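You operate a simulated robot arm through the tools that you are given. There is no shell and no other tool. Be economical: measure what you need, move in short steps, check, and stop when the job is done.

You are at the controls of a simulated two-armed robot. One attempt, no reset.

## Task
Put the blue-capped tube marked "bean" from the top of the cart on the ledge under the tank tap and the blue-capped tube marked "wheat" on the middle of the measuring bench. Put the feed card on the top of the potting bench away on the drainer beside the sink. Fetch the bean seedling and set it on the corner worktop. Fetch the lettuce seedling and set it on the ledge under the tank tap. Stack the white tube labelled "tomato" from the drainer beside the sink on top of the white tube marked "lettuce". Take the overflow pipe with the largest size on its label from the top of the lamp bar rack and put it on the top of the seed cupboard. Take the labelled pot on the top of the measuring bench and put it away on the top of the corner bench. Any order will do. Set down upright: blue-capped tube, feed card.

It is judged by the outcome, as a careful person would: the job done as asked, and still so three seconds after it is handed in. It fails if anything else is knocked over, pushed out of place, dropped, spilled or broken.

## Robot
Two 7-joint arms with two-finger grippers on one trunk, on a base that drives. Base frame: it is fixed to the floor where the robot stands at the start and does not move with it; the origin is under the middle of the robot, x ahead of it, y to its left, z up. Units: m, degrees, N and s.
The left shoulder is at the start at [0.06, 0.179, 1.203], the right one opposite. With the tool pointing down near the work surface each hand reaches from about 0.1 to 0.64 m from the robot's upright axis, wherever it stands, measured 20 degrees to its own side. Places, roughly: bean seedling [-2.25, -0.5, 1]; blue-capped tube [0.75, 0, 1]; corner worktop [-2.4, -2.2, 0.9]; drainer beside the sink [-2.4, -0.4, 0.9]; feed card [-1.25, -2, 1]; labelled pot [5, 2, 1]; ledge under the tank tap (40x25 cm) [-2.28, -1.62, 0.88]; lettuce seedling [-2.25, -0.5, 1]; middle of the measuring bench [5, 1.9, 0.9]; overflow pipe [3.75, 2, 1]; top of the corner bench [6.5, 2.1, 0.9]; top of the seed cupboard [6.8, -1.4, 0.8]; white tube [-2.25, -0.25, 1]. Payload 1.96 kg a hand.
Tool frame (each hand has its own): the origin (TCP) lies between the finger pads and is the grasp point; the fingertips stand 0.02 m ahead of it; z points along the fingers, y is the line along which they close. Largest opening 0.072 m; the body of the gripper starts 0.038 m behind the TCP.
Orientation is told as [roll, pitch, yaw] about the base's x, y, z axes, in that order, counted from this pose: with the fingers straight down and closing along the base's y, the tool's x points along the base's -x, its y along +y and its z along -z.

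## Interface
- The arms move only by the tool play_rows. It takes "left_rows", "right_rows" or both (then of equal length, played together; a hand with none holds still); each is a list of rows, each a list of 3 entries, a list of its own where there are three numbers: the shift along the tool's x, y, z in m, then the turn, a rotation vector about the tool's x, y, z in degrees, then the finger opening in m, from 0 to 0.072. In form: [[[x, y, z], [rx, ry, rz], gripper], ...]. A call has 1 to 12 rows; each row shifts and turns the commanded pose from where the row before left it, along the tool's axes as they then stand. Each row takes 0.2 s and may step no farther than 0.05 m and 8.6 degrees from the row before; otherwise, or with a gripper value out of range, the whole call is refused. A pose out of reach is approached as far as the arm can. The call stops where the force on the tool passes 40 N (or 10 N more than at its start, if that is more) or the arm is blocked; 0.2 s more then pass. Each finger travels about 0.153 m/s and halts on what it meets, pressing with about 30 N; the grip force reading is that of the motor and also rises with nothing between the fingers. The clock runs only during rows and for 0.2 s after the last one: add rows that do not move to give the fingers time. The reply holds the time, the measured pose of the TCP, the force on the tool along the base axes, the opening and the grip force, in the units named above and with some noise, with the torque about the TCP (base axes, N m) and any sound that the robot's microphone picked up.
- Cameras (640 x 400 px; columns grow to the right, rows downward): "scene" is now at [0.0145, 0.0086, 1.75]; the picture's right is [0.14, -0.99, 0.00], its down [-0.77, -0.11, -0.62] and it looks along [0.62, 0.09, -0.78] (base axes); focal length 284 px, centre (320, 200). "left" rides on the left gripper at [0.071, -0.019, -0.082] in its tool frame; the picture's right is [0.26, 0.97, 0.00], its down [-0.67, 0.18, -0.72] and it looks along [-0.69, 0.19, 0.70] (tool axes); focal length 280 px, centre (320, 200). "right" rides on the right gripper at [0.071, 0.019, -0.082] in its tool frame; the picture's right is [-0.26, 0.97, 0.00], its down [-0.67, -0.18, -0.72] and it looks along [-0.69, -0.19, 0.70] (tool axes); focal length 280 px, centre (320, 200). There is no depth. A picture from a camera that has moved, and an enlarged one, comes with that camera's place and axes in the base frame and with its lens.
- get_image(camera): a new picture of that camera. No time passes.
- move_column(by): slides the trunk up (or, below 0, down) by that many m; the arms and the scene camera ride with it, the base frame stays. It gives what a move gives, with no picture.
- drive_base(legs): drives the robot by 1 to 6 legs, each [ahead, left, turn to the left] in m, m and degrees, along the robot's own axes; the way and the turn of a leg run together, so that a leg with both is an arc; at most 1.5 m and 180 degrees a leg. The arms and the cameras ride along, it lands a little off, and it stops where it bumps. It gives what a move gives.
- aim_head(pan, tilt): turns the head with the scene camera to pan (to the left, within 86 degrees either way) and tilt (down, from -29 to 69), counted from straight ahead of the robot. It gives what a move gives.
- close_up(camera, box): a new picture of the part [left, top, right, bottom] of that camera's present view, enlarged. No time passes.
- job_done(): hands the job in; it is judged then, once.

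Work in short steps. Places have to be worked out from the pictures, the camera data and where the tool is seen: move nearer, look again, correct. Check each grasp and each placing, and mend what went wrong. You have 483 turns and 238 pictures in all, those below and enlarged ones among them. Open the grippers and draw the arms clear of the work before you hand the job in, unless the task says otherwise; then end with one line.

The tools are called by a JSON object that holds its "name" and its "arguments". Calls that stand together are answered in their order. play_rows: Moves the arms, as the interface text tells. Its arguments: {"type":"object","properties":{"left_rows":{"type":"array"},"right_rows":{"type":"array"}},"required":[]} The other tools are called the same way: move_column (by) slides the trunk up or down; drive_base (legs) drives the base; aim_head (pan, tilt) turns the head that bears the scene camera; get_image (camera) takes a picture; close_up (camera, box) takes an enlarged picture of a part of a camera's view; job_done () hands the job in.

At the start:

```text
time_s: 0.0
left_eef_pos: [0.3969, 0.252, 1.1677]
left_ee_rot: [0.0, 0.0, 0.0]
left_force: [-0.6, 1.1, 0.1]
left_wrist_torque: [-0.04, 0.02, 0.0]
left_finger_gap: 0.072
left_gripper_force: 0.1
right_eef_pos: [0.3332, -0.0624, 1.2346]
right_ee_rot: [0.0, -0.1, 0.0]
right_force: [1.0, -1.1, 0.2]
right_wrist_torque: [-0.02, -0.02, -0.03]
right_finger_gap: 0.0721
right_gripper_force: 0.1
trunk travel left (down, up): [-0.848, 0.142]
robot x, y, heading: [0.0007, -0.0012, 0.0]
head pan, tilt: [8.3, 51.4]
```

scene: 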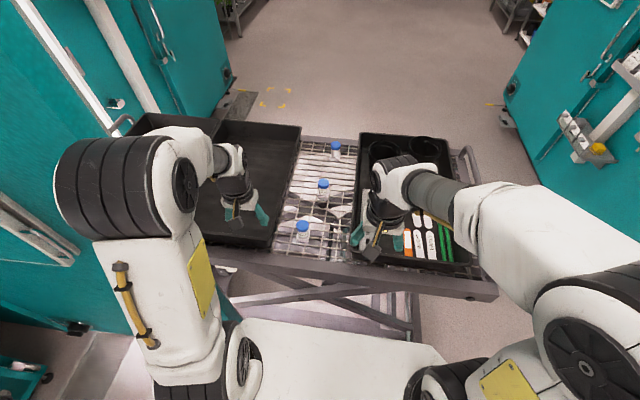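
right: 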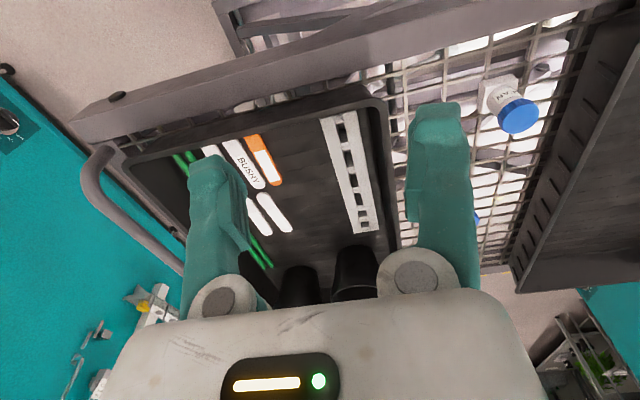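
left: 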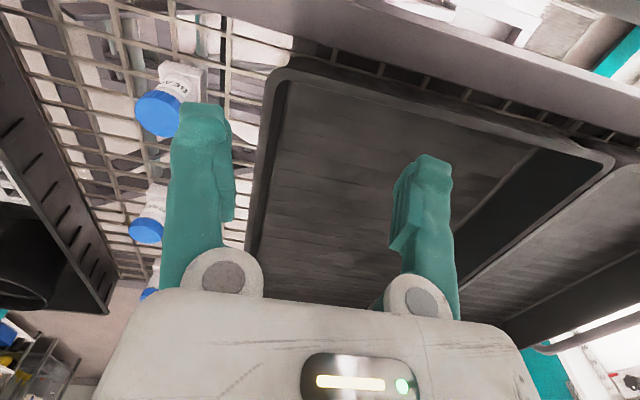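

The cart ahead carries three blue-capped tubes. I look closer to read their labels.

{"name": "close_up", "arguments": {"camera": "scene", "box": [270, 130, 370, 260]}}

{"name": "close_up", "arguments": {"camera": "left", "box": [100, 40, 260, 300]}}

{"name": "close_up", "arguments": {"camera": "right", "box": [440, 60, 560, 140]}}

```text
3.08 times, centred on (320, 195) of scene
camera zoom: at [0.0145, 0.0086, 1.75], right [0.14, -0.99, 0.0], down [-0.77, -0.11, -0.62], along [0.62, 0.09, -0.78], focal length 875 px, centre (320, 215)
```

zoom: 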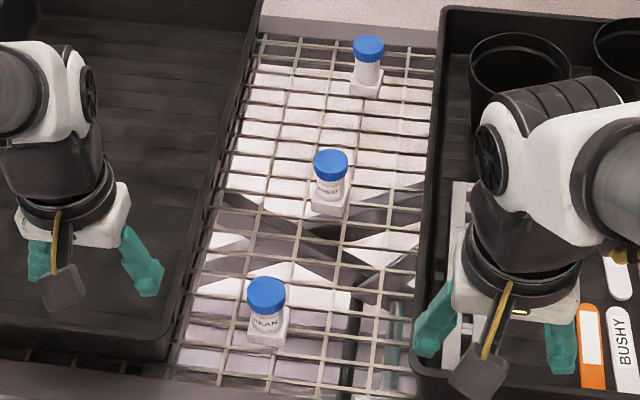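

```text
1.54 times, centred on (180, 170) of left
camera zoom: at [0.325, 0.2312, 1.2511], right [-0.26, 0.97, 0.0], down [0.67, 0.18, 0.72], along [0.69, 0.19, -0.7], focal length 431 px, centre (535, 246)
```

zoom: 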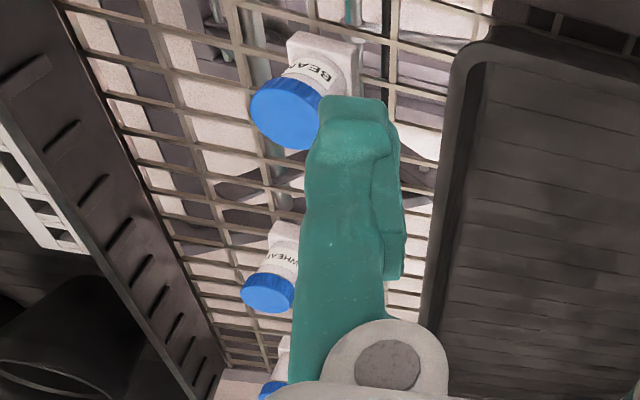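

```text
5.00 times, centred on (500, 100) of right
camera zoom: at [0.2643, -0.0435, 1.3179], right [0.26, 0.97, 0.0], down [0.67, -0.18, 0.72], along [0.69, -0.19, -0.7], focal length 1402 px, centre (-580, 700)
```

zoom: 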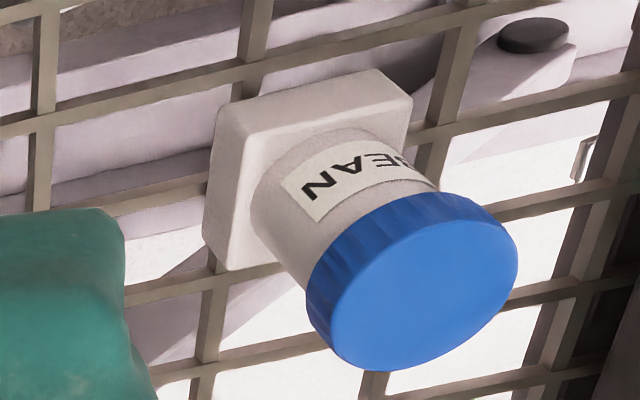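

Near tube reads BEAN (cap about [0.48, 0.13, 1.03]), the middle one WHEAT (about [0.67, 0.09, 1.03]). I survey the room with the head before moving.

{"name": "aim_head", "arguments": {"pan": 0, "tilt": 15}}

{"name": "get_image", "arguments": {"camera": "scene"}}

{"name": "aim_head", "arguments": {"pan": 80, "tilt": 20}}

{"name": "get_image", "arguments": {"camera": "scene"}}

{"name": "aim_head", "arguments": {"pan": -80, "tilt": 20}}

{"name": "get_image", "arguments": {"camera": "scene"}}

```text
time_s: 1.0
left_eef_pos: [0.3945, 0.2515, 1.1689]
left_ee_rot: [0.0, 0.0, 0.0]
left_force: [-0.4, 0.3, 0.5]
left_wrist_torque: [-0.01, -0.01, -0.02]
left_finger_gap: 0.0718
left_gripper_force: 0.1
right_eef_pos: [0.3332, -0.062, 1.2357]
right_ee_rot: [0.0, -0.2, -0.1]
right_force: [-0.4, -0.3, -0.1]
right_wrist_torque: [0.01, 0.01, 0.03]
right_finger_gap: 0.0721
right_gripper_force: 0.0
trunk travel left (down, up): [-0.848, 0.142]
robot x, y, heading: [-0.0014, -0.0004, 0.1]
head pan, tilt: [0.0, 15.0]
```

```text
231 pictures are left
camera scene: at [0.0329, -0.0022, 1.8055], right [0.0, -1.0, 0.0], down [-0.26, 0.0, -0.97], along [0.97, 0.0, -0.26], focal length 284 px, centre (320, 200)
```

scene: 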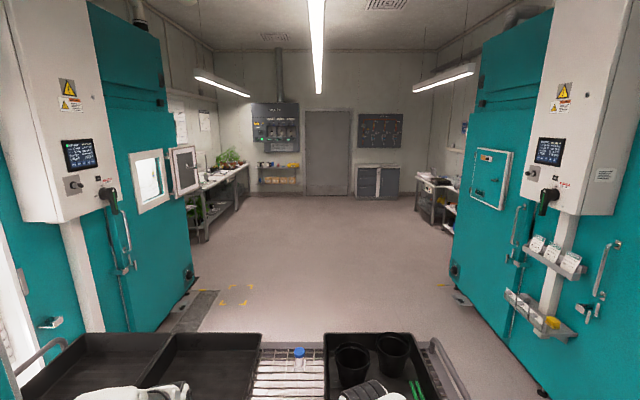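

```text
time_s: 2.5
left_eef_pos: [0.396, 0.2522, 1.1684]
left_ee_rot: [-0.1, 0.0, 0.0]
left_force: [-0.2, -1.9, -0.3]
left_wrist_torque: [-0.02, 0.02, -0.01]
left_finger_gap: 0.072
left_gripper_force: 0.1
right_eef_pos: [0.334, -0.063, 1.2351]
right_ee_rot: [-0.1, -0.2, 0.0]
right_force: [-0.2, -0.4, 0.7]
right_wrist_torque: [0.0, 0.01, 0.0]
right_finger_gap: 0.0721
right_gripper_force: 0.0
trunk travel left (down, up): [-0.848, 0.142]
robot x, y, heading: [-0.0004, -0.0006, -0.0]
head pan, tilt: [80.0, 20.0]
```

```text
230 pictures are left
camera scene: at [-0.0442, 0.0894, 1.7974], right [0.98, -0.17, 0.0], down [-0.06, -0.34, -0.94], along [0.16, 0.93, -0.34], focal length 284 px, centre (320, 200)
```

scene: 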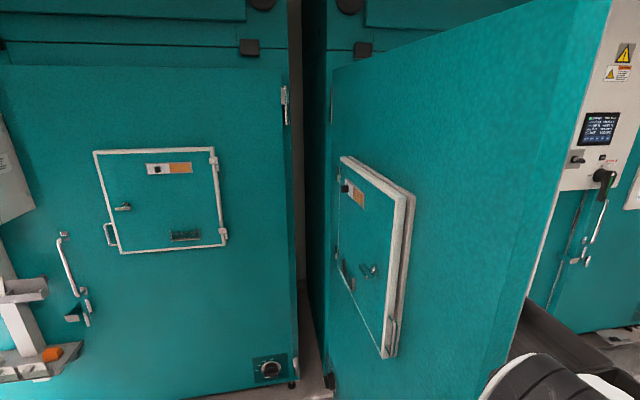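

```text
time_s: 5.0
left_eef_pos: [0.3958, 0.2522, 1.1684]
left_ee_rot: [-0.1, 0.0, -0.1]
left_force: [0.0, -0.6, -0.1]
left_wrist_torque: [-0.01, -0.01, 0.02]
left_finger_gap: 0.0722
left_gripper_force: 0.2
right_eef_pos: [0.3334, -0.062, 1.2359]
right_ee_rot: [0.0, -0.2, 0.0]
right_force: [-0.8, 1.0, -0.3]
right_wrist_torque: [-0.03, 0.02, -0.01]
right_finger_gap: 0.0722
right_gripper_force: 0.0
trunk travel left (down, up): [-0.848, 0.142]
robot x, y, heading: [0.0006, 0.0006, 0.1]
head pan, tilt: [-80.0, 20.0]
```

```text
229 pictures are left
camera scene: at [-0.0442, -0.0939, 1.7974], right [-0.98, -0.17, 0.0], down [-0.06, 0.34, -0.94], along [0.16, -0.93, -0.34], focal length 284 px, centre (320, 200)
```

scene: 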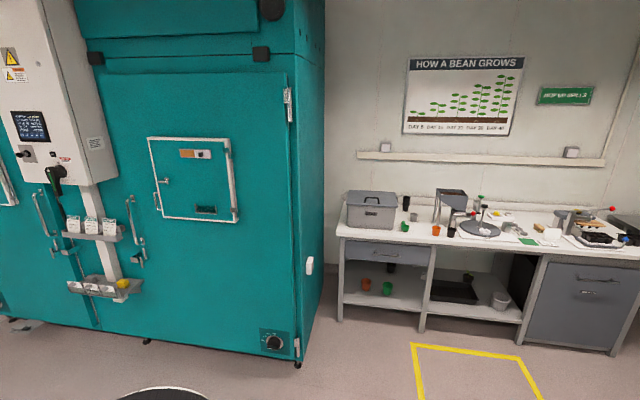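

The cart stands in the aisle with room on its right side. First I move the left hand aside and bring the right hand over BEAN, still high.

{"name": "play_rows", "arguments": {"left_rows": [[[0.025, 0.02, -0.032], [0, 0, 0], 0.072], [[0.025, 0.02, -0.032], [0, 0, 0], 0.072], [[0.025, 0.02, -0.032], [0, 0, 0], 0.072], [[0.02, 0.02, -0.032], [0, 0, 0], 0.072], [[0, 0, 0], [0, 0, 0], 0.072], [[0, 0, 0], [0, 0, 0], 0.072], [[0, 0, 0], [0, 0, 0], 0.072]], "right_rows": [[[0, 0, 0], [0, 0, 0], 0.072], [[0, 0, 0], [0, 0, 0], 0.072], [[-0.03, 0.04, 0.02], [0, 0, 0], 0.072], [[-0.03, 0.04, 0.02], [0, 0, 0], 0.072], [[-0.03, 0.04, 0.02], [0, 0, 0], 0.072], [[-0.03, 0.04, 0.02], [0, 0, 0], 0.072], [[-0.025, 0.033, 0.02], [0, 0, 0], 0.072]]}}

{"name": "aim_head", "arguments": {"pan": 8, "tilt": 51}}

{"name": "get_image", "arguments": {"camera": "right"}}

{"name": "get_image", "arguments": {"camera": "scene"}}

```text
refused: row 3 steps farther than a row can; nothing moved
```

```text
time_s: 6.6
left_eef_pos: [0.3967, 0.2525, 1.1679]
left_ee_rot: [0.0, 0.0, 0.0]
left_force: [0.5, -0.2, 0.8]
left_wrist_torque: [0.0, 0.02, -0.01]
left_finger_gap: 0.0719
left_gripper_force: 0.0
right_eef_pos: [0.3338, -0.0625, 1.236]
right_ee_rot: [0.0, -0.1, 0.0]
right_force: [-1.0, 0.4, -0.5]
right_wrist_torque: [0.01, 0.05, 0.01]
right_finger_gap: 0.0721
right_gripper_force: 0.2
trunk travel left (down, up): [-0.848, 0.142]
robot x, y, heading: [-0.0029, 0.0052, -0.2]
head pan, tilt: [8.0, 51.0]
```

```text
228 pictures are left
camera right: at [0.2643, -0.0435, 1.3179], right [0.26, 0.97, 0.0], down [0.67, -0.18, 0.72], along [0.69, -0.19, -0.7], focal length 280 px, centre (320, 200)
```

right: 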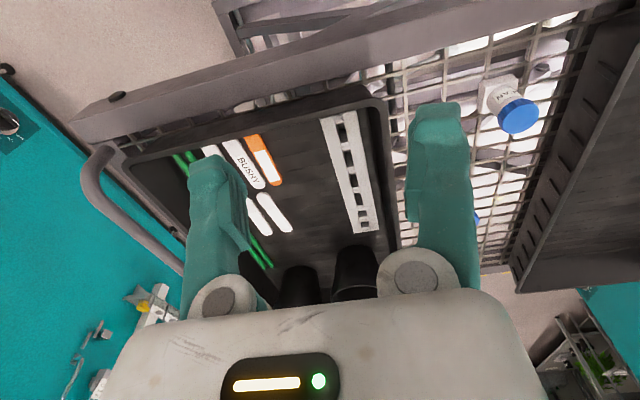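

```text
227 pictures are left
camera scene: at [0.0149, 0.0083, 1.7505], right [0.14, -0.99, 0.0], down [-0.77, -0.11, -0.63], along [0.62, 0.09, -0.78], focal length 284 px, centre (320, 200)
```

scene: 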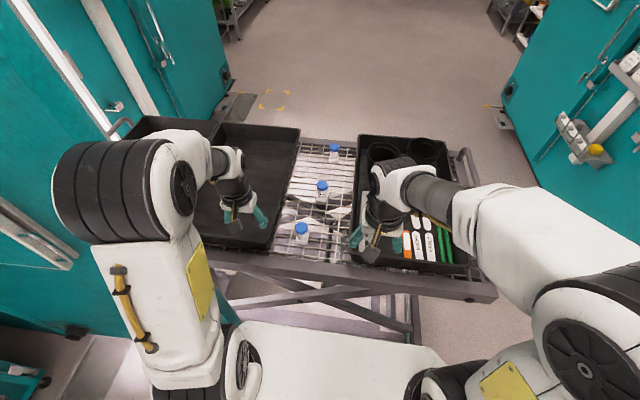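

Steps must stay within 0.05 m total, so I repeat the same move with smaller steps (8 rows).

{"name": "play_rows", "arguments": {"left_rows": [[[0.025, 0.02, -0.032], [0, 0, 0], 0.072], [[0.025, 0.02, -0.032], [0, 0, 0], 0.072], [[0.025, 0.02, -0.032], [0, 0, 0], 0.072], [[0.02, 0.02, -0.032], [0, 0, 0], 0.072], [[0, 0, 0], [0, 0, 0], 0.072], [[0, 0, 0], [0, 0, 0], 0.072], [[0, 0, 0], [0, 0, 0], 0.072], [[0, 0, 0], [0, 0, 0], 0.072], [[0, 0, 0], [0, 0, 0], 0.072]], "right_rows": [[[0, 0, 0], [0, 0, 0], 0.072], [[0, 0, 0], [0, 0, 0], 0.072], [[0, 0, 0], [0, 0, 0], 0.072], [[-0.025, 0.032, 0.02], [0, 0, 0], 0.072], [[-0.025, 0.032, 0.02], [0, 0, 0], 0.072], [[-0.025, 0.032, 0.02], [0, 0, 0], 0.072], [[-0.025, 0.032, 0.02], [0, 0, 0], 0.072], [[-0.025, 0.032, 0.02], [0, 0, 0], 0.072], [[-0.023, 0.033, 0.02], [0, 0, 0], 0.072]]}}

{"name": "get_image", "arguments": {"camera": "right"}}

{"name": "get_image", "arguments": {"camera": "scene"}}

```text
time_s: 8.6
left_eef_pos: [0.3034, 0.3238, 1.2365]
left_ee_rot: [0.1, -0.1, -0.1]
left_force: [1.2, -9.2, 0.3]
left_wrist_torque: [-0.07, -0.04, -0.01]
left_finger_gap: 0.0663
left_gripper_force: 0.1
left hand out of reach, approached as far as the arm can: row 3, 4
right_eef_pos: [0.4589, 0.0954, 1.137]
right_ee_rot: [0.1, -0.1, 0.0]
right_force: [-0.2, -0.4, -0.1]
right_wrist_torque: [-0.02, 0.01, 0.05]
right_finger_gap: 0.0721
right_gripper_force: 0.0
right hand out of reach, approached as far as the arm can: row 9
trunk travel left (down, up): [-0.848, 0.142]
robot x, y, heading: [-0.0003, -0.0016, 0.0]
head pan, tilt: [8.0, 51.0]
```

```text
226 pictures are left
camera right: at [0.3903, 0.1154, 1.2196], right [0.26, 0.96, 0.0], down [0.67, -0.18, 0.72], along [0.69, -0.19, -0.7], focal length 280 px, centre (320, 200)
```

right: 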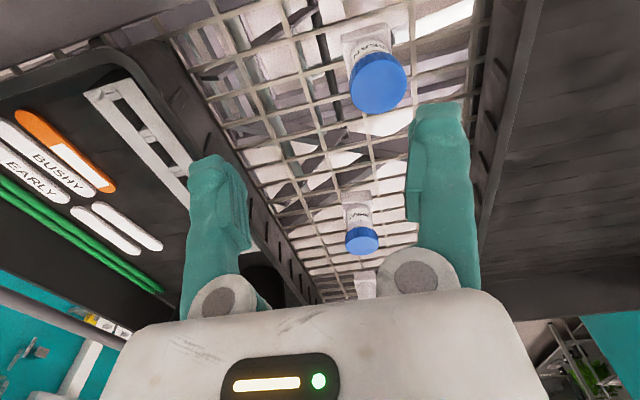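

```text
225 pictures are left
camera scene: at [0.015, 0.0054, 1.7504], right [0.14, -0.99, 0.0], down [-0.77, -0.11, -0.63], along [0.62, 0.09, -0.78], focal length 284 px, centre (320, 200)
```

scene: 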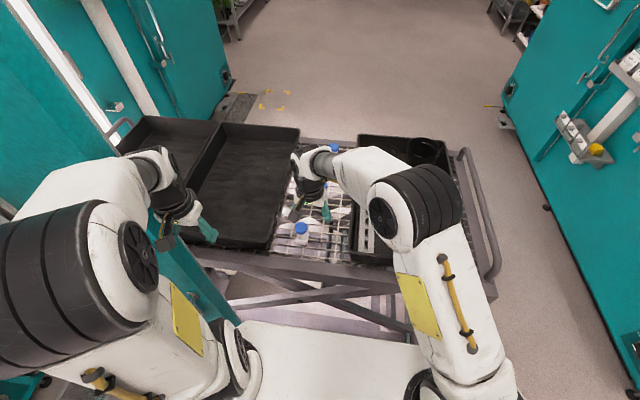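

The left hand reads a sideways force and a squeezed finger, so it touches something; I ease it back to the right and look.

{"name": "play_rows", "arguments": {"left_rows": [[[0, -0.02, 0], [0, 0, 0], 0.072], [[0, -0.02, 0], [0, 0, 0], 0.072], [[0, 0, 0], [0, 0, 0], 0.072]]}}

{"name": "get_image", "arguments": {"camera": "left"}}

```text
time_s: 9.4
left_eef_pos: [0.3039, 0.2872, 1.2366]
left_ee_rot: [0.1, -0.2, 0.0]
left_force: [-0.2, -1.1, 1.2]
left_wrist_torque: [-0.05, 0.01, 0.01]
left_finger_gap: 0.0721
left_gripper_force: 0.0
right_eef_pos: [0.4601, 0.0981, 1.137]
right_ee_rot: [0.0, 0.0, 0.1]
right_force: [-0.1, 0.0, 0.2]
right_wrist_torque: [0.0, 0.01, -0.03]
right_finger_gap: 0.0723
right_gripper_force: 0.0
trunk travel left (down, up): [-0.848, 0.142]
robot x, y, heading: [0.0001, -0.0014, 0.2]
head pan, tilt: [8.0, 51.0]
```

```text
224 pictures are left
camera left: at [0.2329, 0.2675, 1.3189], right [-0.26, 0.96, 0.0], down [0.67, 0.18, 0.72], along [0.69, 0.19, -0.7], focal length 280 px, centre (320, 200)
```

left: 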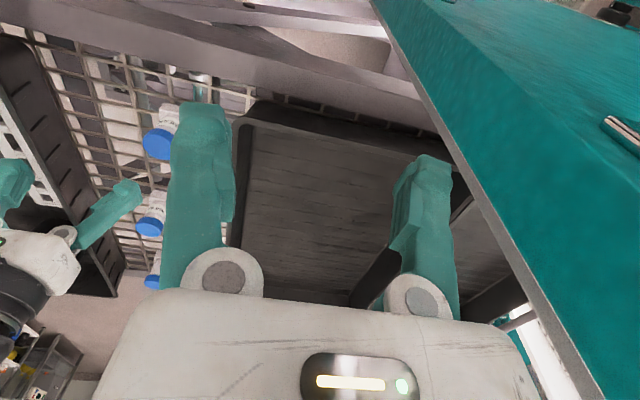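

The left side is hemmed by a cabinet door near y = 0.37. I withdraw the right hand and bring the left one, tilted forward, toward WHEAT.

{"name": "play_rows", "arguments": {"right_rows": [[[0.022, -0.036, -0.012], [0, 0, 0], 0.072], [[0.022, -0.036, -0.012], [0, 0, 0], 0.072], [[0.022, -0.036, -0.012], [0, 0, 0], 0.072], [[0.022, -0.036, -0.012], [0, 0, 0], 0.072], [[0.022, -0.036, -0.012], [0, 0, 0], 0.072], [[0, 0, 0], [0, 0, 0], 0.072], [[0, 0, 0], [0, 0, 0], 0.072], [[0, 0, 0], [0, 0, 0], 0.072], [[0, 0, 0], [0, 0, 0], 0.072], [[0, 0, 0], [0, 0, 0], 0.072]], "left_rows": [[[0, 0, 0], [0, 0, 0], 0.072], [[0, 0, 0], [0, 0, 0], 0.072], [[0, 0, 0], [0, 0, 0], 0.072], [[0, 0, 0], [0, 0, 0], 0.072], [[-0.02, -0.03, 0], [0, -8, 0], 0.072], [[-0.02, -0.03, 0], [0, -8, 0], 0.072], [[-0.02, -0.03, 0], [0, -8, 0], 0.072], [[-0.02, -0.03, 0], [0, -8, 0], 0.072], [[-0.02, -0.03, 0], [0, -8, 0], 0.072], [[0, 0, 0], [0, 0, 0], 0.072]]}}

```text
time_s: 11.6
left_eef_pos: [0.4002, 0.138, 1.2676]
left_ee_rot: [0.1, -40.1, -0.2]
left_force: [0.8, -0.8, 0.8]
left_wrist_torque: [0.02, -0.01, 0.01]
left_finger_gap: 0.0717
left_gripper_force: 0.1
right_eef_pos: [0.3481, -0.0808, 1.1966]
right_ee_rot: [0.0, -0.1, 0.0]
right_force: [-0.3, 0.2, 0.5]
right_wrist_torque: [0.01, -0.01, -0.01]
right_finger_gap: 0.0719
right_gripper_force: 0.1
trunk travel left (down, up): [-0.848, 0.142]
robot x, y, heading: [0.003, -0.0019, -0.2]
head pan, tilt: [8.0, 51.0]
```

Now I advance along the tilted tool to about 8 cm short of WHEAT.

{"name": "play_rows", "arguments": {"left_rows": [[[-0.0061, -0.0067, 0.041], [0, 0, 0], 0.072], [[-0.0061, -0.0067, 0.041], [0, 0, 0], 0.072], [[-0.0061, -0.0067, 0.041], [0, 0, 0], 0.072], [[-0.0061, -0.0067, 0.041], [0, 0, 0], 0.072], [[-0.0061, -0.0067, 0.041], [0, 0, 0], 0.072], [[-0.0061, -0.0067, 0.041], [0, 0, 0], 0.072], [[-0.0061, -0.0067, 0.041], [0, 0, 0], 0.072], [[0, 0, 0], [0, 0, 0], 0.072]]}}

{"name": "get_image", "arguments": {"camera": "left"}}

{"name": "get_image", "arguments": {"camera": "scene"}}

```text
time_s: 13.4
left_eef_pos: [0.6155, 0.0905, 1.0735]
left_ee_rot: [0.0, -40.0, -0.2]
left_force: [-1.2, 0.2, 0.2]
left_wrist_torque: [0.03, -0.01, 0.01]
left_finger_gap: 0.072
left_gripper_force: 0.1
right_eef_pos: [0.3473, -0.0821, 1.1972]
right_ee_rot: [0.1, -0.1, 0.0]
right_force: [0.6, 0.3, 1.0]
right_wrist_torque: [0.01, 0.02, 0.0]
right_finger_gap: 0.072
right_gripper_force: 0.0
trunk travel left (down, up): [-0.848, 0.142]
robot x, y, heading: [-0.0013, 0.0021, 0.1]
head pan, tilt: [8.0, 51.0]
```

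```text
223 pictures are left
camera left: at [0.5088, 0.0702, 1.0912], right [-0.2, 0.97, -0.17], down [0.06, 0.18, 0.98], along [0.98, 0.19, -0.09], focal length 280 px, centre (320, 200)
```

left: 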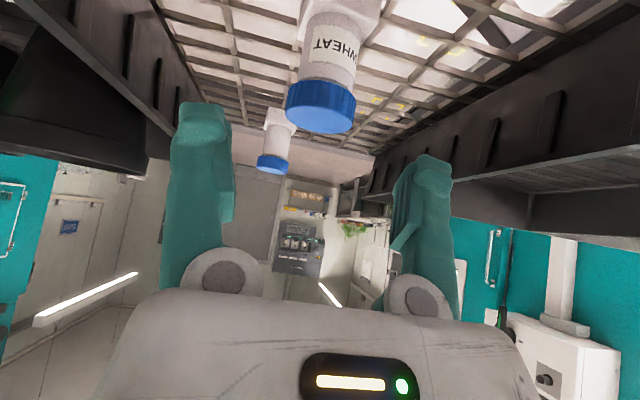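

```text
222 pictures are left
camera scene: at [0.0136, 0.0087, 1.7505], right [0.14, -0.99, 0.0], down [-0.77, -0.11, -0.63], along [0.62, 0.09, -0.78], focal length 284 px, centre (320, 200)
```

scene: 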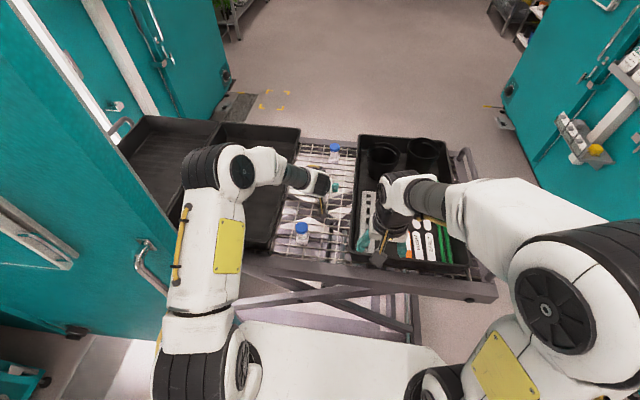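

WHEAT's cap sits where computed, centred between the fingers. I advance 8 cm and close.

{"name": "play_rows", "arguments": {"left_rows": [[[0, 0, 0.04], [0, 0, 0], 0.072], [[0, 0, 0.04], [0, 0, 0], 0.072], [[0, 0, 0], [0, 0, 0], 0.072], [[0, 0, 0], [0, 0, 0], 0.04], [[0, 0, 0], [0, 0, 0], 0.02], [[0, 0, 0], [0, 0, 0], 0.02], [[0, 0, 0], [0, 0, 0], 0.02]]}}

{"name": "get_image", "arguments": {"camera": "left"}}

```text
time_s: 15.0
left_eef_pos: [0.6675, 0.0886, 1.0096]
left_ee_rot: [-0.1, -40.0, -0.1]
left_force: [-0.5, -0.3, -0.1]
left_wrist_torque: [0.02, -0.01, 0.01]
left_finger_gap: 0.0235
left_gripper_force: 30.1
right_eef_pos: [0.3476, -0.0816, 1.1959]
right_ee_rot: [0.1, -0.1, -0.1]
right_force: [0.4, 0.2, -0.3]
right_wrist_torque: [-0.01, 0.01, -0.02]
right_finger_gap: 0.0717
right_gripper_force: 0.0
trunk travel left (down, up): [-0.848, 0.142]
robot x, y, heading: [0.0022, -0.0007, -0.0]
head pan, tilt: [8.0, 51.0]
```

```text
221 pictures are left
camera left: at [0.5614, 0.0678, 1.0277], right [-0.2, 0.97, -0.17], down [0.06, 0.18, 0.98], along [0.98, 0.19, -0.09], focal length 280 px, centre (320, 200)
```

left: 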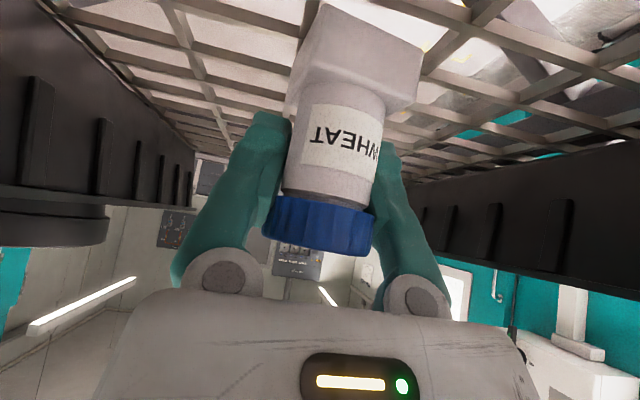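

Gripped at the neck (23.5 mm). I lift it straight up 6 cm and check.

{"name": "play_rows", "arguments": {"left_rows": [[[-0.0128, 0, -0.0153], [0, 0, 0], 0.02], [[-0.0128, 0, -0.0153], [0, 0, 0], 0.02], [[-0.0257, 0, -0.0306], [0, 0, 0], 0.02], [[-0.0257, 0, -0.0306], [0, 0, 0], 0.02], [[0, 0, 0], [0, 0, 0], 0.02]]}}

{"name": "get_image", "arguments": {"camera": "left"}}

```text
time_s: 16.2
left_eef_pos: [0.6692, 0.0877, 1.131]
left_ee_rot: [-0.1, -40.0, 0.0]
left_force: [0.5, 0.3, -0.5]
left_wrist_torque: [-0.02, -0.02, 0.05]
left_finger_gap: 0.0235
left_gripper_force: 30.3
right_eef_pos: [0.3492, -0.0814, 1.1958]
right_ee_rot: [0.1, -0.1, 0.0]
right_force: [1.1, -0.8, 0.0]
right_wrist_torque: [0.01, 0.01, 0.04]
right_finger_gap: 0.072
right_gripper_force: 0.1
trunk travel left (down, up): [-0.848, 0.142]
robot x, y, heading: [0.0009, 0.0004, -0.1]
head pan, tilt: [8.0, 51.0]
```

```text
220 pictures are left
camera left: at [0.5624, 0.0674, 1.1487], right [-0.2, 0.97, -0.17], down [0.06, 0.18, 0.98], along [0.98, 0.19, -0.09], focal length 280 px, centre (320, 200)
```

left: 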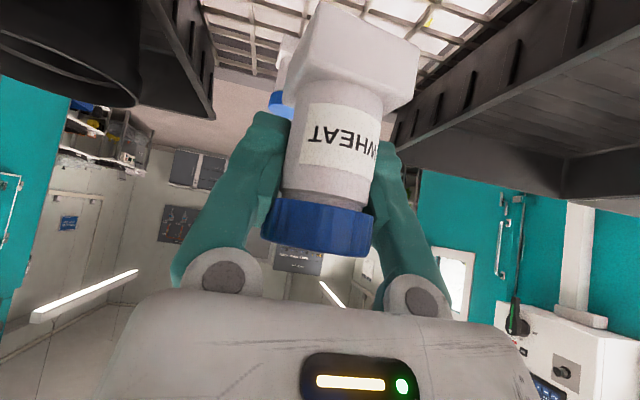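

WHEAT is held upright. I retract it to the left side and tilt the right hand for BEAN.

{"name": "play_rows", "arguments": {"left_rows": [[[0.0164, 0.0189, -0.0341], [0, 0, 0], 0.02], [[0.0164, 0.0189, -0.0341], [0, 0, 0], 0.02], [[0.0164, 0.0189, -0.0341], [0, 0, 0], 0.02], [[0.0164, 0.0189, -0.0341], [0, 0, 0], 0.02], [[0.0164, 0.0189, -0.0341], [0, 0, 0], 0.02], [[0.0164, 0.0189, -0.0341], [0, 0, 0], 0.02], [[0.0164, 0.0189, -0.0341], [0, 0, 0], 0.02], [[0.0164, 0.0189, -0.0341], [0, 0, 0], 0.02], [[0.0164, 0.0189, -0.0341], [0, 0, 0], 0.02], [[0, 0, 0], [0, 0, 0], 0.02]], "right_rows": [[[0, 0, 0], [0, 0, 0], 0.072], [[0, 0, 0], [0, 0, 0], 0.072], [[0, 0, 0], [0, 0, 0], 0.072], [[0, 0, 0], [0, -8, 0], 0.072], [[0, 0, 0], [0, -8, 0], 0.072], [[0, 0, 0], [0, -8, 0], 0.072], [[0, 0, 0], [0, -8, 0], 0.072], [[0, 0, 0], [0, -8, 0], 0.072], [[0, 0, 0], [0, 0, 0], 0.072], [[0, 0, 0], [0, 0, 0], 0.072]]}}

{"name": "get_image", "arguments": {"camera": "scene"}}

```text
time_s: 18.4
left_eef_pos: [0.3815, 0.254, 1.2638]
left_ee_rot: [0.2, -39.8, -0.2]
left_force: [0.7, -0.8, -1.2]
left_wrist_torque: [0.03, 0.02, 0.04]
left_finger_gap: 0.0241
left_gripper_force: 30.2
left hand out of reach, approached as far as the arm can: row 6, 7, 9
right_eef_pos: [0.38, -0.0695, 1.2048]
right_ee_rot: [-0.3, -37.8, -0.1]
right_force: [0.8, -0.7, 0.3]
right_wrist_torque: [0.02, 0.04, 0.03]
right_finger_gap: 0.0718
right_gripper_force: 0.1
right hand out of reach, approached as far as the arm can: row 7, 8
trunk travel left (down, up): [-0.848, 0.142]
robot x, y, heading: [-0.0034, 0.001, 0.1]
head pan, tilt: [8.0, 51.0]
```

```text
219 pictures are left
camera scene: at [0.0188, 0.004, 1.7505], right [0.14, -0.99, 0.0], down [-0.77, -0.11, -0.63], along [0.62, 0.09, -0.78], focal length 284 px, centre (320, 200)
```

scene: 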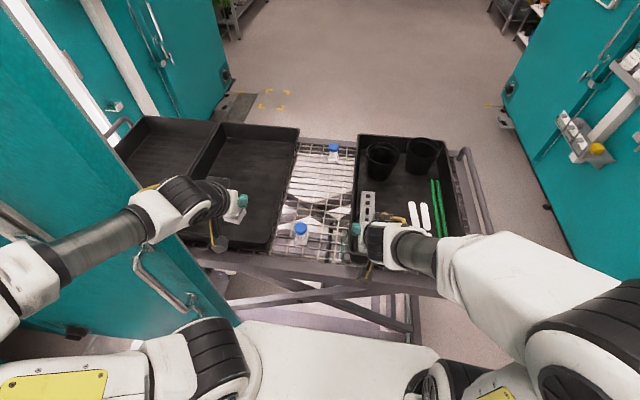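

Right hand moves to the pre-grasp just short of BEAN.

{"name": "play_rows", "arguments": {"right_rows": [[[0.008, 0.034, 0.022], [0, 0, 0], 0.072], [[0.008, 0.034, 0.022], [0, 0, 0], 0.072], [[0.008, 0.034, 0.022], [0, 0, 0], 0.072], [[0.008, 0.034, 0.022], [0, 0, 0], 0.072], [[0.008, 0.034, 0.022], [0, 0, 0], 0.072], [[0.008, 0.03, 0.022], [0, 0, 0], 0.072], [[0, 0, 0], [0, 0, 0], 0.072]]}}

{"name": "get_image", "arguments": {"camera": "right"}}

```text
time_s: 20.0
left_eef_pos: [0.3783, 0.2565, 1.2652]
left_ee_rot: [0.0, -39.9, 0.0]
left_force: [0.1, 0.2, -0.3]
left_wrist_torque: [0.01, 0.0, 0.01]
left_finger_gap: 0.0242
left_gripper_force: 30.3
right_eef_pos: [0.4261, 0.134, 1.0724]
right_ee_rot: [0.1, -40.3, 0.0]
right_force: [-0.2, 0.8, 0.1]
right_wrist_torque: [0.01, -0.04, 0.0]
right_finger_gap: 0.0721
right_gripper_force: 0.1
trunk travel left (down, up): [-0.848, 0.142]
robot x, y, heading: [-0.0002, 0.0056, -0.1]
head pan, tilt: [8.0, 51.0]
```

```text
218 pictures are left
camera right: at [0.3214, 0.1535, 1.0893], right [0.2, 0.96, 0.17], down [0.05, -0.18, 0.98], along [0.98, -0.19, -0.09], focal length 280 px, centre (320, 200)
```

right: 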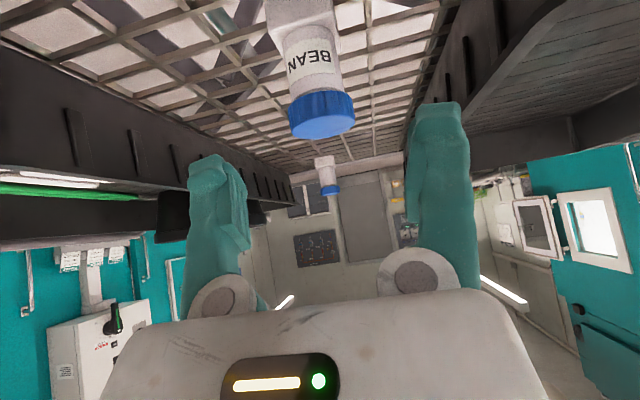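

BEAN is centred; advance and close.

{"name": "play_rows", "arguments": {"right_rows": [[[-0.0015, -0.001, 0.041], [0, 0, 0], 0.072], [[-0.0015, -0.001, 0.041], [0, 0, 0], 0.072], [[0, 0, 0], [0, 0, 0], 0.072], [[0, 0, 0], [0, 0, 0], 0.04], [[0, 0, 0], [0, 0, 0], 0.02], [[0, 0, 0], [0, 0, 0], 0.02], [[0, 0, 0], [0, 0, 0], 0.02]]}}

{"name": "get_image", "arguments": {"camera": "right"}}

```text
time_s: 21.6
left_eef_pos: [0.3775, 0.2572, 1.2629]
left_ee_rot: [0.0, -39.9, 0.0]
left_force: [-0.4, 0.1, 0.3]
left_wrist_torque: [-0.02, 0.0, 0.0]
left_finger_gap: 0.024
left_gripper_force: 30.3
right_eef_pos: [0.4791, 0.1323, 1.0113]
right_ee_rot: [0.1, -40.1, 0.0]
right_force: [0.4, -0.4, -0.8]
right_wrist_torque: [0.02, 0.0, -0.02]
right_finger_gap: 0.0271
right_gripper_force: 29.8
trunk travel left (down, up): [-0.848, 0.142]
robot x, y, heading: [-0.0003, -0.0018, 0.1]
head pan, tilt: [8.0, 51.0]
```

```text
217 pictures are left
camera right: at [0.3744, 0.1517, 1.0294], right [0.2, 0.96, 0.17], down [0.05, -0.18, 0.98], along [0.98, -0.19, -0.09], focal length 280 px, centre (320, 200)
```

right: 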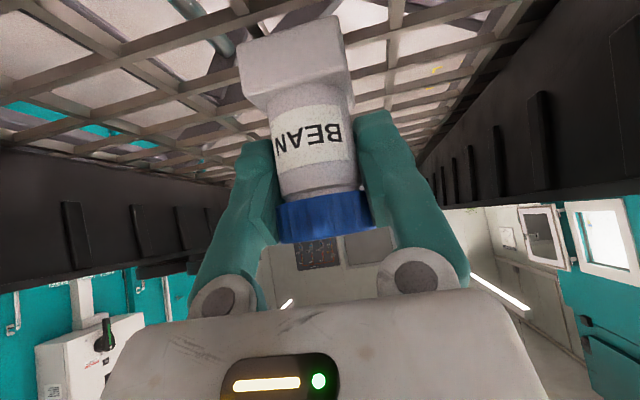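

BEAN gripped. Lift and retract it to the right side.

{"name": "play_rows", "arguments": {"right_rows": [[[-0.0128, 0, -0.0153], [0, 0, 0], 0.02], [[-0.0257, 0, -0.0306], [0, 0, 0], 0.02], [[-0.0257, 0, -0.0306], [0, 0, 0], 0.02], [[-0.0128, 0, -0.0153], [0, 0, 0], 0.02], [[0.005, -0.0375, -0.0173], [0, 0, 0], 0.02], [[0.005, -0.0375, -0.0173], [0, 0, 0], 0.02], [[0.005, -0.0375, -0.0173], [0, 0, 0], 0.02], [[0.005, -0.0375, -0.0173], [0, 0, 0], 0.02], [[0.005, -0.0375, -0.0173], [0, 0, 0], 0.02], [[0.005, -0.0375, -0.0173], [0, 0, 0], 0.02], [[0.005, -0.0375, -0.0173], [0, 0, 0], 0.02], [[0, 0, 0], [0, 0, 0], 0.02]]}}

{"name": "get_image", "arguments": {"camera": "scene"}}

{"name": "get_image", "arguments": {"camera": "right"}}

```text
time_s: 24.2
left_eef_pos: [0.3787, 0.2578, 1.2633]
left_ee_rot: [0.1, -40.0, 0.0]
left_force: [-0.9, 0.0, 0.1]
left_wrist_torque: [-0.01, -0.03, 0.0]
left_finger_gap: 0.0239
left_gripper_force: 29.9
right_eef_pos: [0.4057, -0.1234, 1.2079]
right_ee_rot: [0.0, -39.9, 0.0]
right_force: [-0.3, -0.5, -0.5]
right_wrist_torque: [-0.01, 0.02, 0.03]
right_finger_gap: 0.0262
right_gripper_force: 29.8
right hand out of reach, approached as far as the arm can: row 10, 11
trunk travel left (down, up): [-0.848, 0.142]
robot x, y, heading: [0.0001, 0.0056, 0.1]
head pan, tilt: [8.0, 51.0]
```

```text
216 pictures are left
camera scene: at [0.0148, 0.0089, 1.7505], right [0.14, -0.99, 0.0], down [-0.77, -0.11, -0.63], along [0.62, 0.09, -0.78], focal length 284 px, centre (320, 200)
```

scene: 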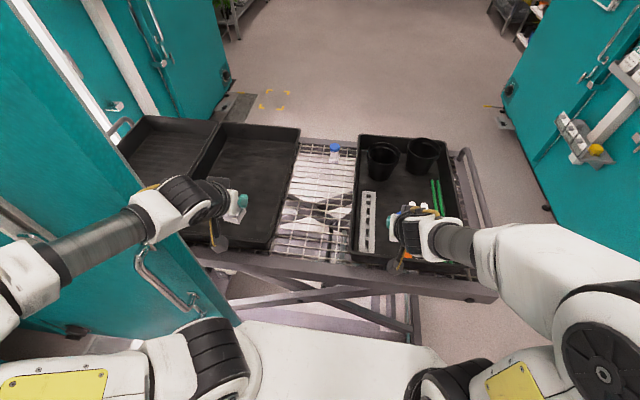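

```text
215 pictures are left
camera right: at [0.301, -0.1041, 1.2256], right [0.2, 0.97, 0.17], down [0.06, -0.18, 0.98], along [0.98, -0.19, -0.09], focal length 280 px, centre (320, 200)
```

right: 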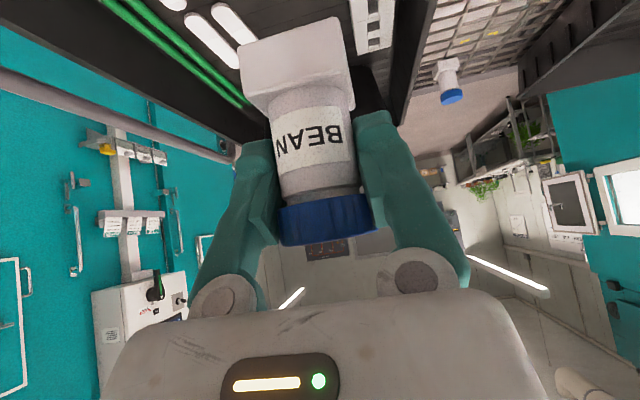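

Both tubes are held. I look steeply down to judge my own base footprint before driving.

{"name": "aim_head", "arguments": {"pan": -50, "tilt": 65}}

{"name": "get_image", "arguments": {"camera": "scene"}}

{"name": "aim_head", "arguments": {"pan": -35, "tilt": 25}}

{"name": "get_image", "arguments": {"camera": "scene"}}

```text
time_s: 25.5
left_eef_pos: [0.3788, 0.2571, 1.2637]
left_ee_rot: [0.0, -39.9, 0.0]
left_force: [-0.2, -0.2, -0.3]
left_wrist_torque: [0.01, 0.04, 0.01]
left_finger_gap: 0.0225
left_gripper_force: 29.9
right_eef_pos: [0.4052, -0.1242, 1.2081]
right_ee_rot: [0.0, -40.0, 0.0]
right_force: [-0.2, -0.3, 0.4]
right_wrist_torque: [0.01, 0.0, 0.02]
right_finger_gap: 0.0264
right_gripper_force: 29.9
trunk travel left (down, up): [-0.848, 0.142]
robot x, y, heading: [0.0003, -0.0011, 0.2]
head pan, tilt: [-50.0, 65.0]
```

```text
214 pictures are left
camera scene: at [-0.0214, -0.0486, 1.7337], right [-0.77, -0.64, 0.0], down [-0.58, 0.69, -0.42], along [0.27, -0.32, -0.91], focal length 284 px, centre (320, 200)
```

scene: 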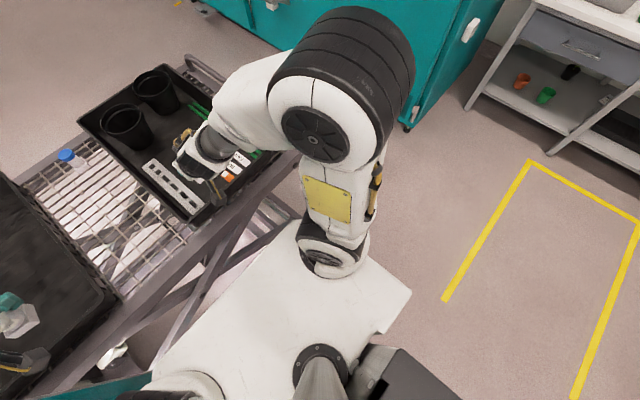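

```text
time_s: 26.6
left_eef_pos: [0.3785, 0.2573, 1.2636]
left_ee_rot: [0.1, -40.0, 0.0]
left_force: [0.7, -0.2, -0.3]
left_wrist_torque: [0.01, 0.02, 0.0]
left_finger_gap: 0.0223
left_gripper_force: 29.6
right_eef_pos: [0.4064, -0.1234, 1.2071]
right_ee_rot: [0.0, -40.0, 0.0]
right_force: [-1.3, 0.0, -0.5]
right_wrist_torque: [-0.01, 0.02, 0.01]
right_finger_gap: 0.0268
right_gripper_force: 30.6
trunk travel left (down, up): [-0.848, 0.142]
robot x, y, heading: [0.0, -0.0005, 0.1]
head pan, tilt: [-35.0, 25.0]
```

```text
213 pictures are left
camera scene: at [0.015, -0.0551, 1.7892], right [-0.57, -0.82, 0.0], down [-0.35, 0.24, -0.91], along [0.74, -0.52, -0.42], focal length 284 px, centre (320, 200)
```

scene: 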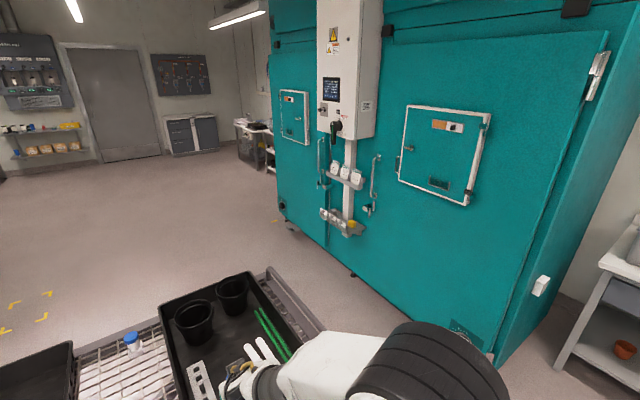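

Clear aisle right of the cart is about y −0.45 to −1.3. I back up a little and strafe right, then gather the arms.

{"name": "drive_base", "arguments": {"legs": [[-0.25, 0, 0], [0, -0.84, 0]]}}

{"name": "play_rows", "arguments": {"right_rows": [[[-0.02, 0.028, 0.015], [0, 0, 0], 0.02], [[-0.02, 0.028, 0.015], [0, 0, 0], 0.02], [[-0.02, 0.028, 0.015], [0, 0, 0], 0.02], [[-0.02, 0.028, 0.015], [0, 0, 0], 0.02], [[0, 0, 0], [0, 0, 0], 0.02]], "left_rows": [[[-0.027, -0.02, 0.023], [0, 0, 0], 0.02], [[-0.027, -0.02, 0.023], [0, 0, 0], 0.02], [[-0.027, -0.02, 0.023], [0, 0, 0], 0.02], [[-0.027, -0.02, 0.023], [0, 0, 0], 0.02], [[0, 0, 0], [0, 0, 0], 0.02]]}}

{"name": "aim_head", "arguments": {"pan": 0, "tilt": 40}}

{"name": "get_image", "arguments": {"camera": "scene"}}

```text
time_s: 32.4
left_eef_pos: [0.1295, -0.5621, 1.2642]
left_ee_rot: [0.0, -40.0, 0.4]
left_force: [0.1, -0.7, 0.2]
left_wrist_torque: [0.03, -0.01, 0.01]
left_finger_gap: 0.022
left_gripper_force: 30.0
right_eef_pos: [0.1593, -0.9421, 1.208]
right_ee_rot: [-0.1, -39.9, 0.5]
right_force: [0.5, -0.1, 0.5]
right_wrist_torque: [0.0, -0.01, -0.01]
right_finger_gap: 0.0267
right_gripper_force: 30.0
trunk travel left (down, up): [-0.848, 0.142]
robot x, y, heading: [-0.2454, -0.8188, 0.4]
head pan, tilt: [-35.0, 25.0]
```

```text
time_s: 33.6
left_eef_pos: [0.2726, -0.6378, 1.2636]
left_ee_rot: [0.0, -40.2, 0.5]
left_force: [-1.0, -0.2, -0.1]
left_wrist_torque: [0.03, -0.01, 0.0]
left_finger_gap: 0.0234
left_gripper_force: 29.7
right_eef_pos: [0.2578, -0.8289, 1.2132]
right_ee_rot: [0.1, -40.1, 0.4]
right_force: [-0.2, -0.1, -0.4]
right_wrist_torque: [0.0, 0.01, 0.04]
right_finger_gap: 0.0264
right_gripper_force: 29.5
trunk travel left (down, up): [-0.848, 0.142]
robot x, y, heading: [-0.2498, -0.8212, 0.3]
head pan, tilt: [-35.0, 25.0]
```

```text
time_s: 34.6
left_eef_pos: [0.2738, -0.6377, 1.2624]
left_ee_rot: [0.1, -39.8, 0.4]
left_force: [0.0, -0.3, -0.1]
left_wrist_torque: [0.01, -0.01, 0.0]
left_finger_gap: 0.0233
left_gripper_force: 30.1
right_eef_pos: [0.2589, -0.8292, 1.2118]
right_ee_rot: [0.0, -40.0, 0.4]
right_force: [0.1, 1.0, 0.3]
right_wrist_torque: [0.01, -0.01, -0.04]
right_finger_gap: 0.0259
right_gripper_force: 29.8
trunk travel left (down, up): [-0.848, 0.142]
robot x, y, heading: [-0.2452, -0.8215, 0.4]
head pan, tilt: [0.0, 40.0]
```

```text
212 pictures are left
camera scene: at [-0.2222, -0.8239, 1.766], right [0.01, -1.0, 0.0], down [-0.64, 0.0, -0.77], along [0.77, 0.0, -0.64], focal length 284 px, centre (320, 200)
```

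scene: 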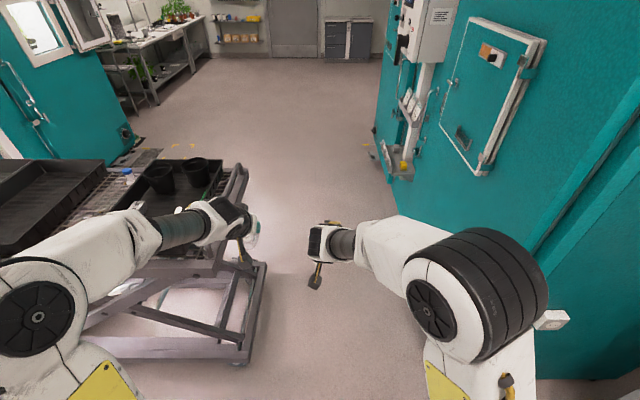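

The aisle centre is about y −0.9. I shift slightly right and drive forward past the cart.

{"name": "drive_base", "arguments": {"legs": [[0, -0.08, 0], [1.5, 0, -0.3], [1.3, 0, 0]]}}

{"name": "aim_head", "arguments": {"pan": 40, "tilt": 20}}

{"name": "get_image", "arguments": {"camera": "scene"}}

```text
time_s: 48.9
left_eef_pos: [3.0921, -0.7643, 1.2632]
left_ee_rot: [0.0, -40.1, -1.1]
left_force: [0.9, 0.4, -0.8]
left_wrist_torque: [0.02, 0.0, 0.01]
left_finger_gap: 0.0234
left_gripper_force: 2.4
right_eef_pos: [3.0728, -0.9537, 1.2124]
right_ee_rot: [-0.1, -40.0, -1.1]
right_force: [1.0, 0.7, 0.0]
right_wrist_torque: [0.02, -0.01, -0.03]
right_finger_gap: 0.0265
right_gripper_force: 29.8
trunk travel left (down, up): [-0.848, 0.142]
robot x, y, heading: [2.5672, -0.9302, -1.0]
head pan, tilt: [0.0, 40.0]
```

```text
time_s: 50.0
left_eef_pos: [3.0924, -0.7645, 1.2613]
left_ee_rot: [0.0, -40.0, -1.0]
left_force: [-0.3, 0.1, 0.5]
left_wrist_torque: [0.0, -0.02, 0.01]
left_finger_gap: 0.0285
left_gripper_force: 6.3
right_eef_pos: [3.0725, -0.9532, 1.2121]
right_ee_rot: [0.0, -40.0, -1.0]
right_force: [0.8, 0.0, -0.5]
right_wrist_torque: [-0.01, 0.03, -0.02]
right_finger_gap: 0.0262
right_gripper_force: 29.9
trunk travel left (down, up): [-0.848, 0.142]
robot x, y, heading: [2.5676, -0.9308, -1.2]
head pan, tilt: [40.0, 20.0]
```

```text
211 pictures are left
camera scene: at [2.5799, -0.876, 1.7974], right [0.63, -0.78, 0.0], down [-0.27, -0.22, -0.94], along [0.73, 0.59, -0.34], focal length 284 px, centre (320, 200)
```

scene: 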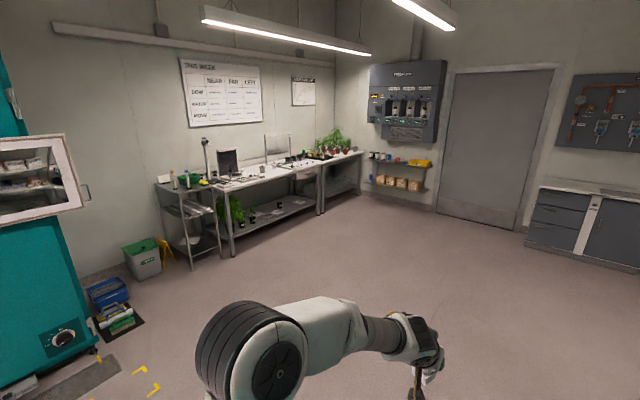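

The left gripper reading changed (force fell, gap 28 mm). I check the WHEAT tube at once.

{"name": "get_image", "arguments": {"camera": "left"}}

```text
210 pictures are left
camera left: at [2.9853, -0.7822, 1.2808], right [-0.18, 0.97, -0.17], down [0.06, 0.18, 0.98], along [0.98, 0.17, -0.09], focal length 280 px, centre (320, 200)
```

left: 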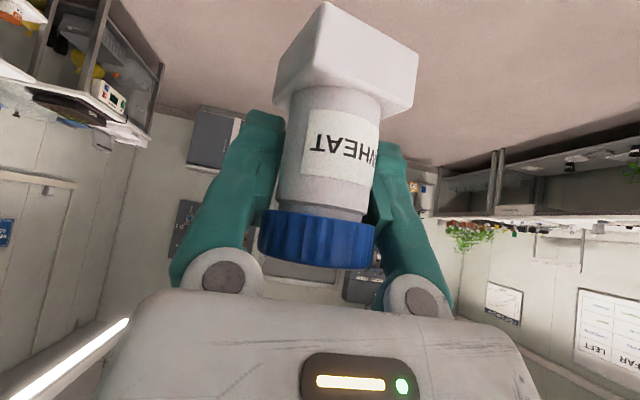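

Still held but the left grip is loosening; I command a firmer close.

{"name": "play_rows", "arguments": {"left_rows": [[[0, 0, 0], [0, 0, 0], 0.0], [[0, 0, 0], [0, 0, 0], 0.0], [[0, 0, 0], [0, 0, 0], 0.0]], "right_rows": [[[0, 0, 0], [0, 0, 0], 0.0], [[0, 0, 0], [0, 0, 0], 0.0], [[0, 0, 0], [0, 0, 0], 0.0]]}}

{"name": "close_up", "arguments": {"camera": "left", "box": [160, 0, 480, 320]}}

```text
time_s: 50.8
left_eef_pos: [3.0917, -0.763, 1.2629]
left_ee_rot: [-0.1, -40.0, -1.0]
left_force: [-0.1, 0.4, 0.7]
left_wrist_torque: [-0.01, 0.0, -0.01]
left_finger_gap: 0.0191
left_gripper_force: 29.8
right_eef_pos: [3.0723, -0.9536, 1.2109]
right_ee_rot: [0.0, -40.0, -1.1]
right_force: [0.1, 0.2, -0.6]
right_wrist_torque: [0.02, 0.02, -0.04]
right_finger_gap: 0.0262
right_gripper_force: 30.2
trunk travel left (down, up): [-0.848, 0.142]
robot x, y, heading: [2.5664, -0.933, -1.3]
head pan, tilt: [40.0, 20.0]
```

```text
1.25 times, centred on (320, 160) of left
camera zoom: at [2.9855, -0.7822, 1.2808], right [-0.18, 0.97, -0.17], down [0.06, 0.18, 0.98], along [0.98, 0.17, -0.09], focal length 350 px, centre (320, 250)
```

zoom: 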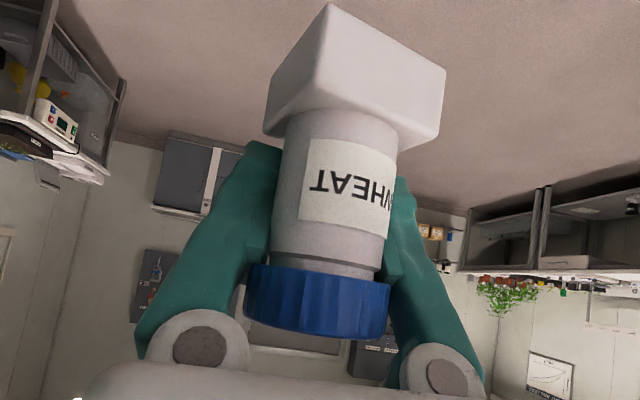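

Firm again at ~30 N. I drive on toward the measuring bench and turn to face it, staying short of it.

{"name": "drive_base", "arguments": {"legs": [[1.2, 0, 1.2], [1.1, 0, 0], [0, 0, 90], [1.2, 0, 0], [0.6, 0, 0]]}}

{"name": "aim_head", "arguments": {"pan": 0, "tilt": 35}}

{"name": "get_image", "arguments": {"camera": "scene"}}

```text
time_s: 74.7
left_eef_pos: [4.6366, 1.3538, 1.2624]
left_ee_rot: [0.0, -39.9, 92.0]
left_force: [0.3, -0.2, -0.3]
left_wrist_torque: [0.0, 0.04, 0.01]
left_finger_gap: 0.0149
left_gripper_force: 30.1
right_eef_pos: [4.8285, 1.3452, 1.2126]
right_ee_rot: [0.0, -40.1, 92.1]
right_force: [-0.6, -0.7, -0.8]
right_wrist_torque: [0.02, -0.01, -0.02]
right_finger_gap: 0.0262
right_gripper_force: 29.9
trunk travel left (down, up): [-0.848, 0.142]
robot x, y, heading: [4.8358, 0.8446, 91.9]
head pan, tilt: [40.0, 20.0]
```

```text
time_s: 75.8
left_eef_pos: [4.6364, 1.3545, 1.2627]
left_ee_rot: [0.0, -40.1, 92.1]
left_force: [0.8, 0.0, -0.4]
left_wrist_torque: [0.04, -0.01, -0.01]
left_finger_gap: 0.0145
left_gripper_force: 30.4
right_eef_pos: [4.8264, 1.3463, 1.2115]
right_ee_rot: [0.0, -40.0, 92.1]
right_force: [0.6, 0.1, 0.0]
right_wrist_torque: [-0.01, -0.01, -0.02]
right_finger_gap: 0.0264
right_gripper_force: 30.3
trunk travel left (down, up): [-0.848, 0.142]
robot x, y, heading: [4.84, 0.8428, 92.2]
head pan, tilt: [0.0, 35.0]
```

```text
208 pictures are left
camera scene: at [4.8332, 0.8661, 1.7736], right [1.0, 0.04, 0.0], down [0.02, -0.57, -0.82], along [-0.03, 0.82, -0.57], focal length 284 px, centre (320, 200)
```

scene: 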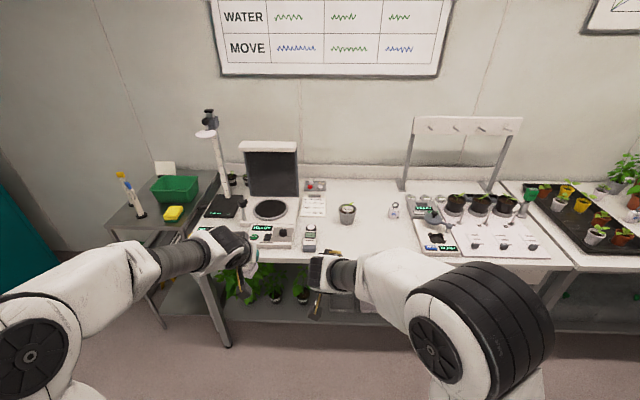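

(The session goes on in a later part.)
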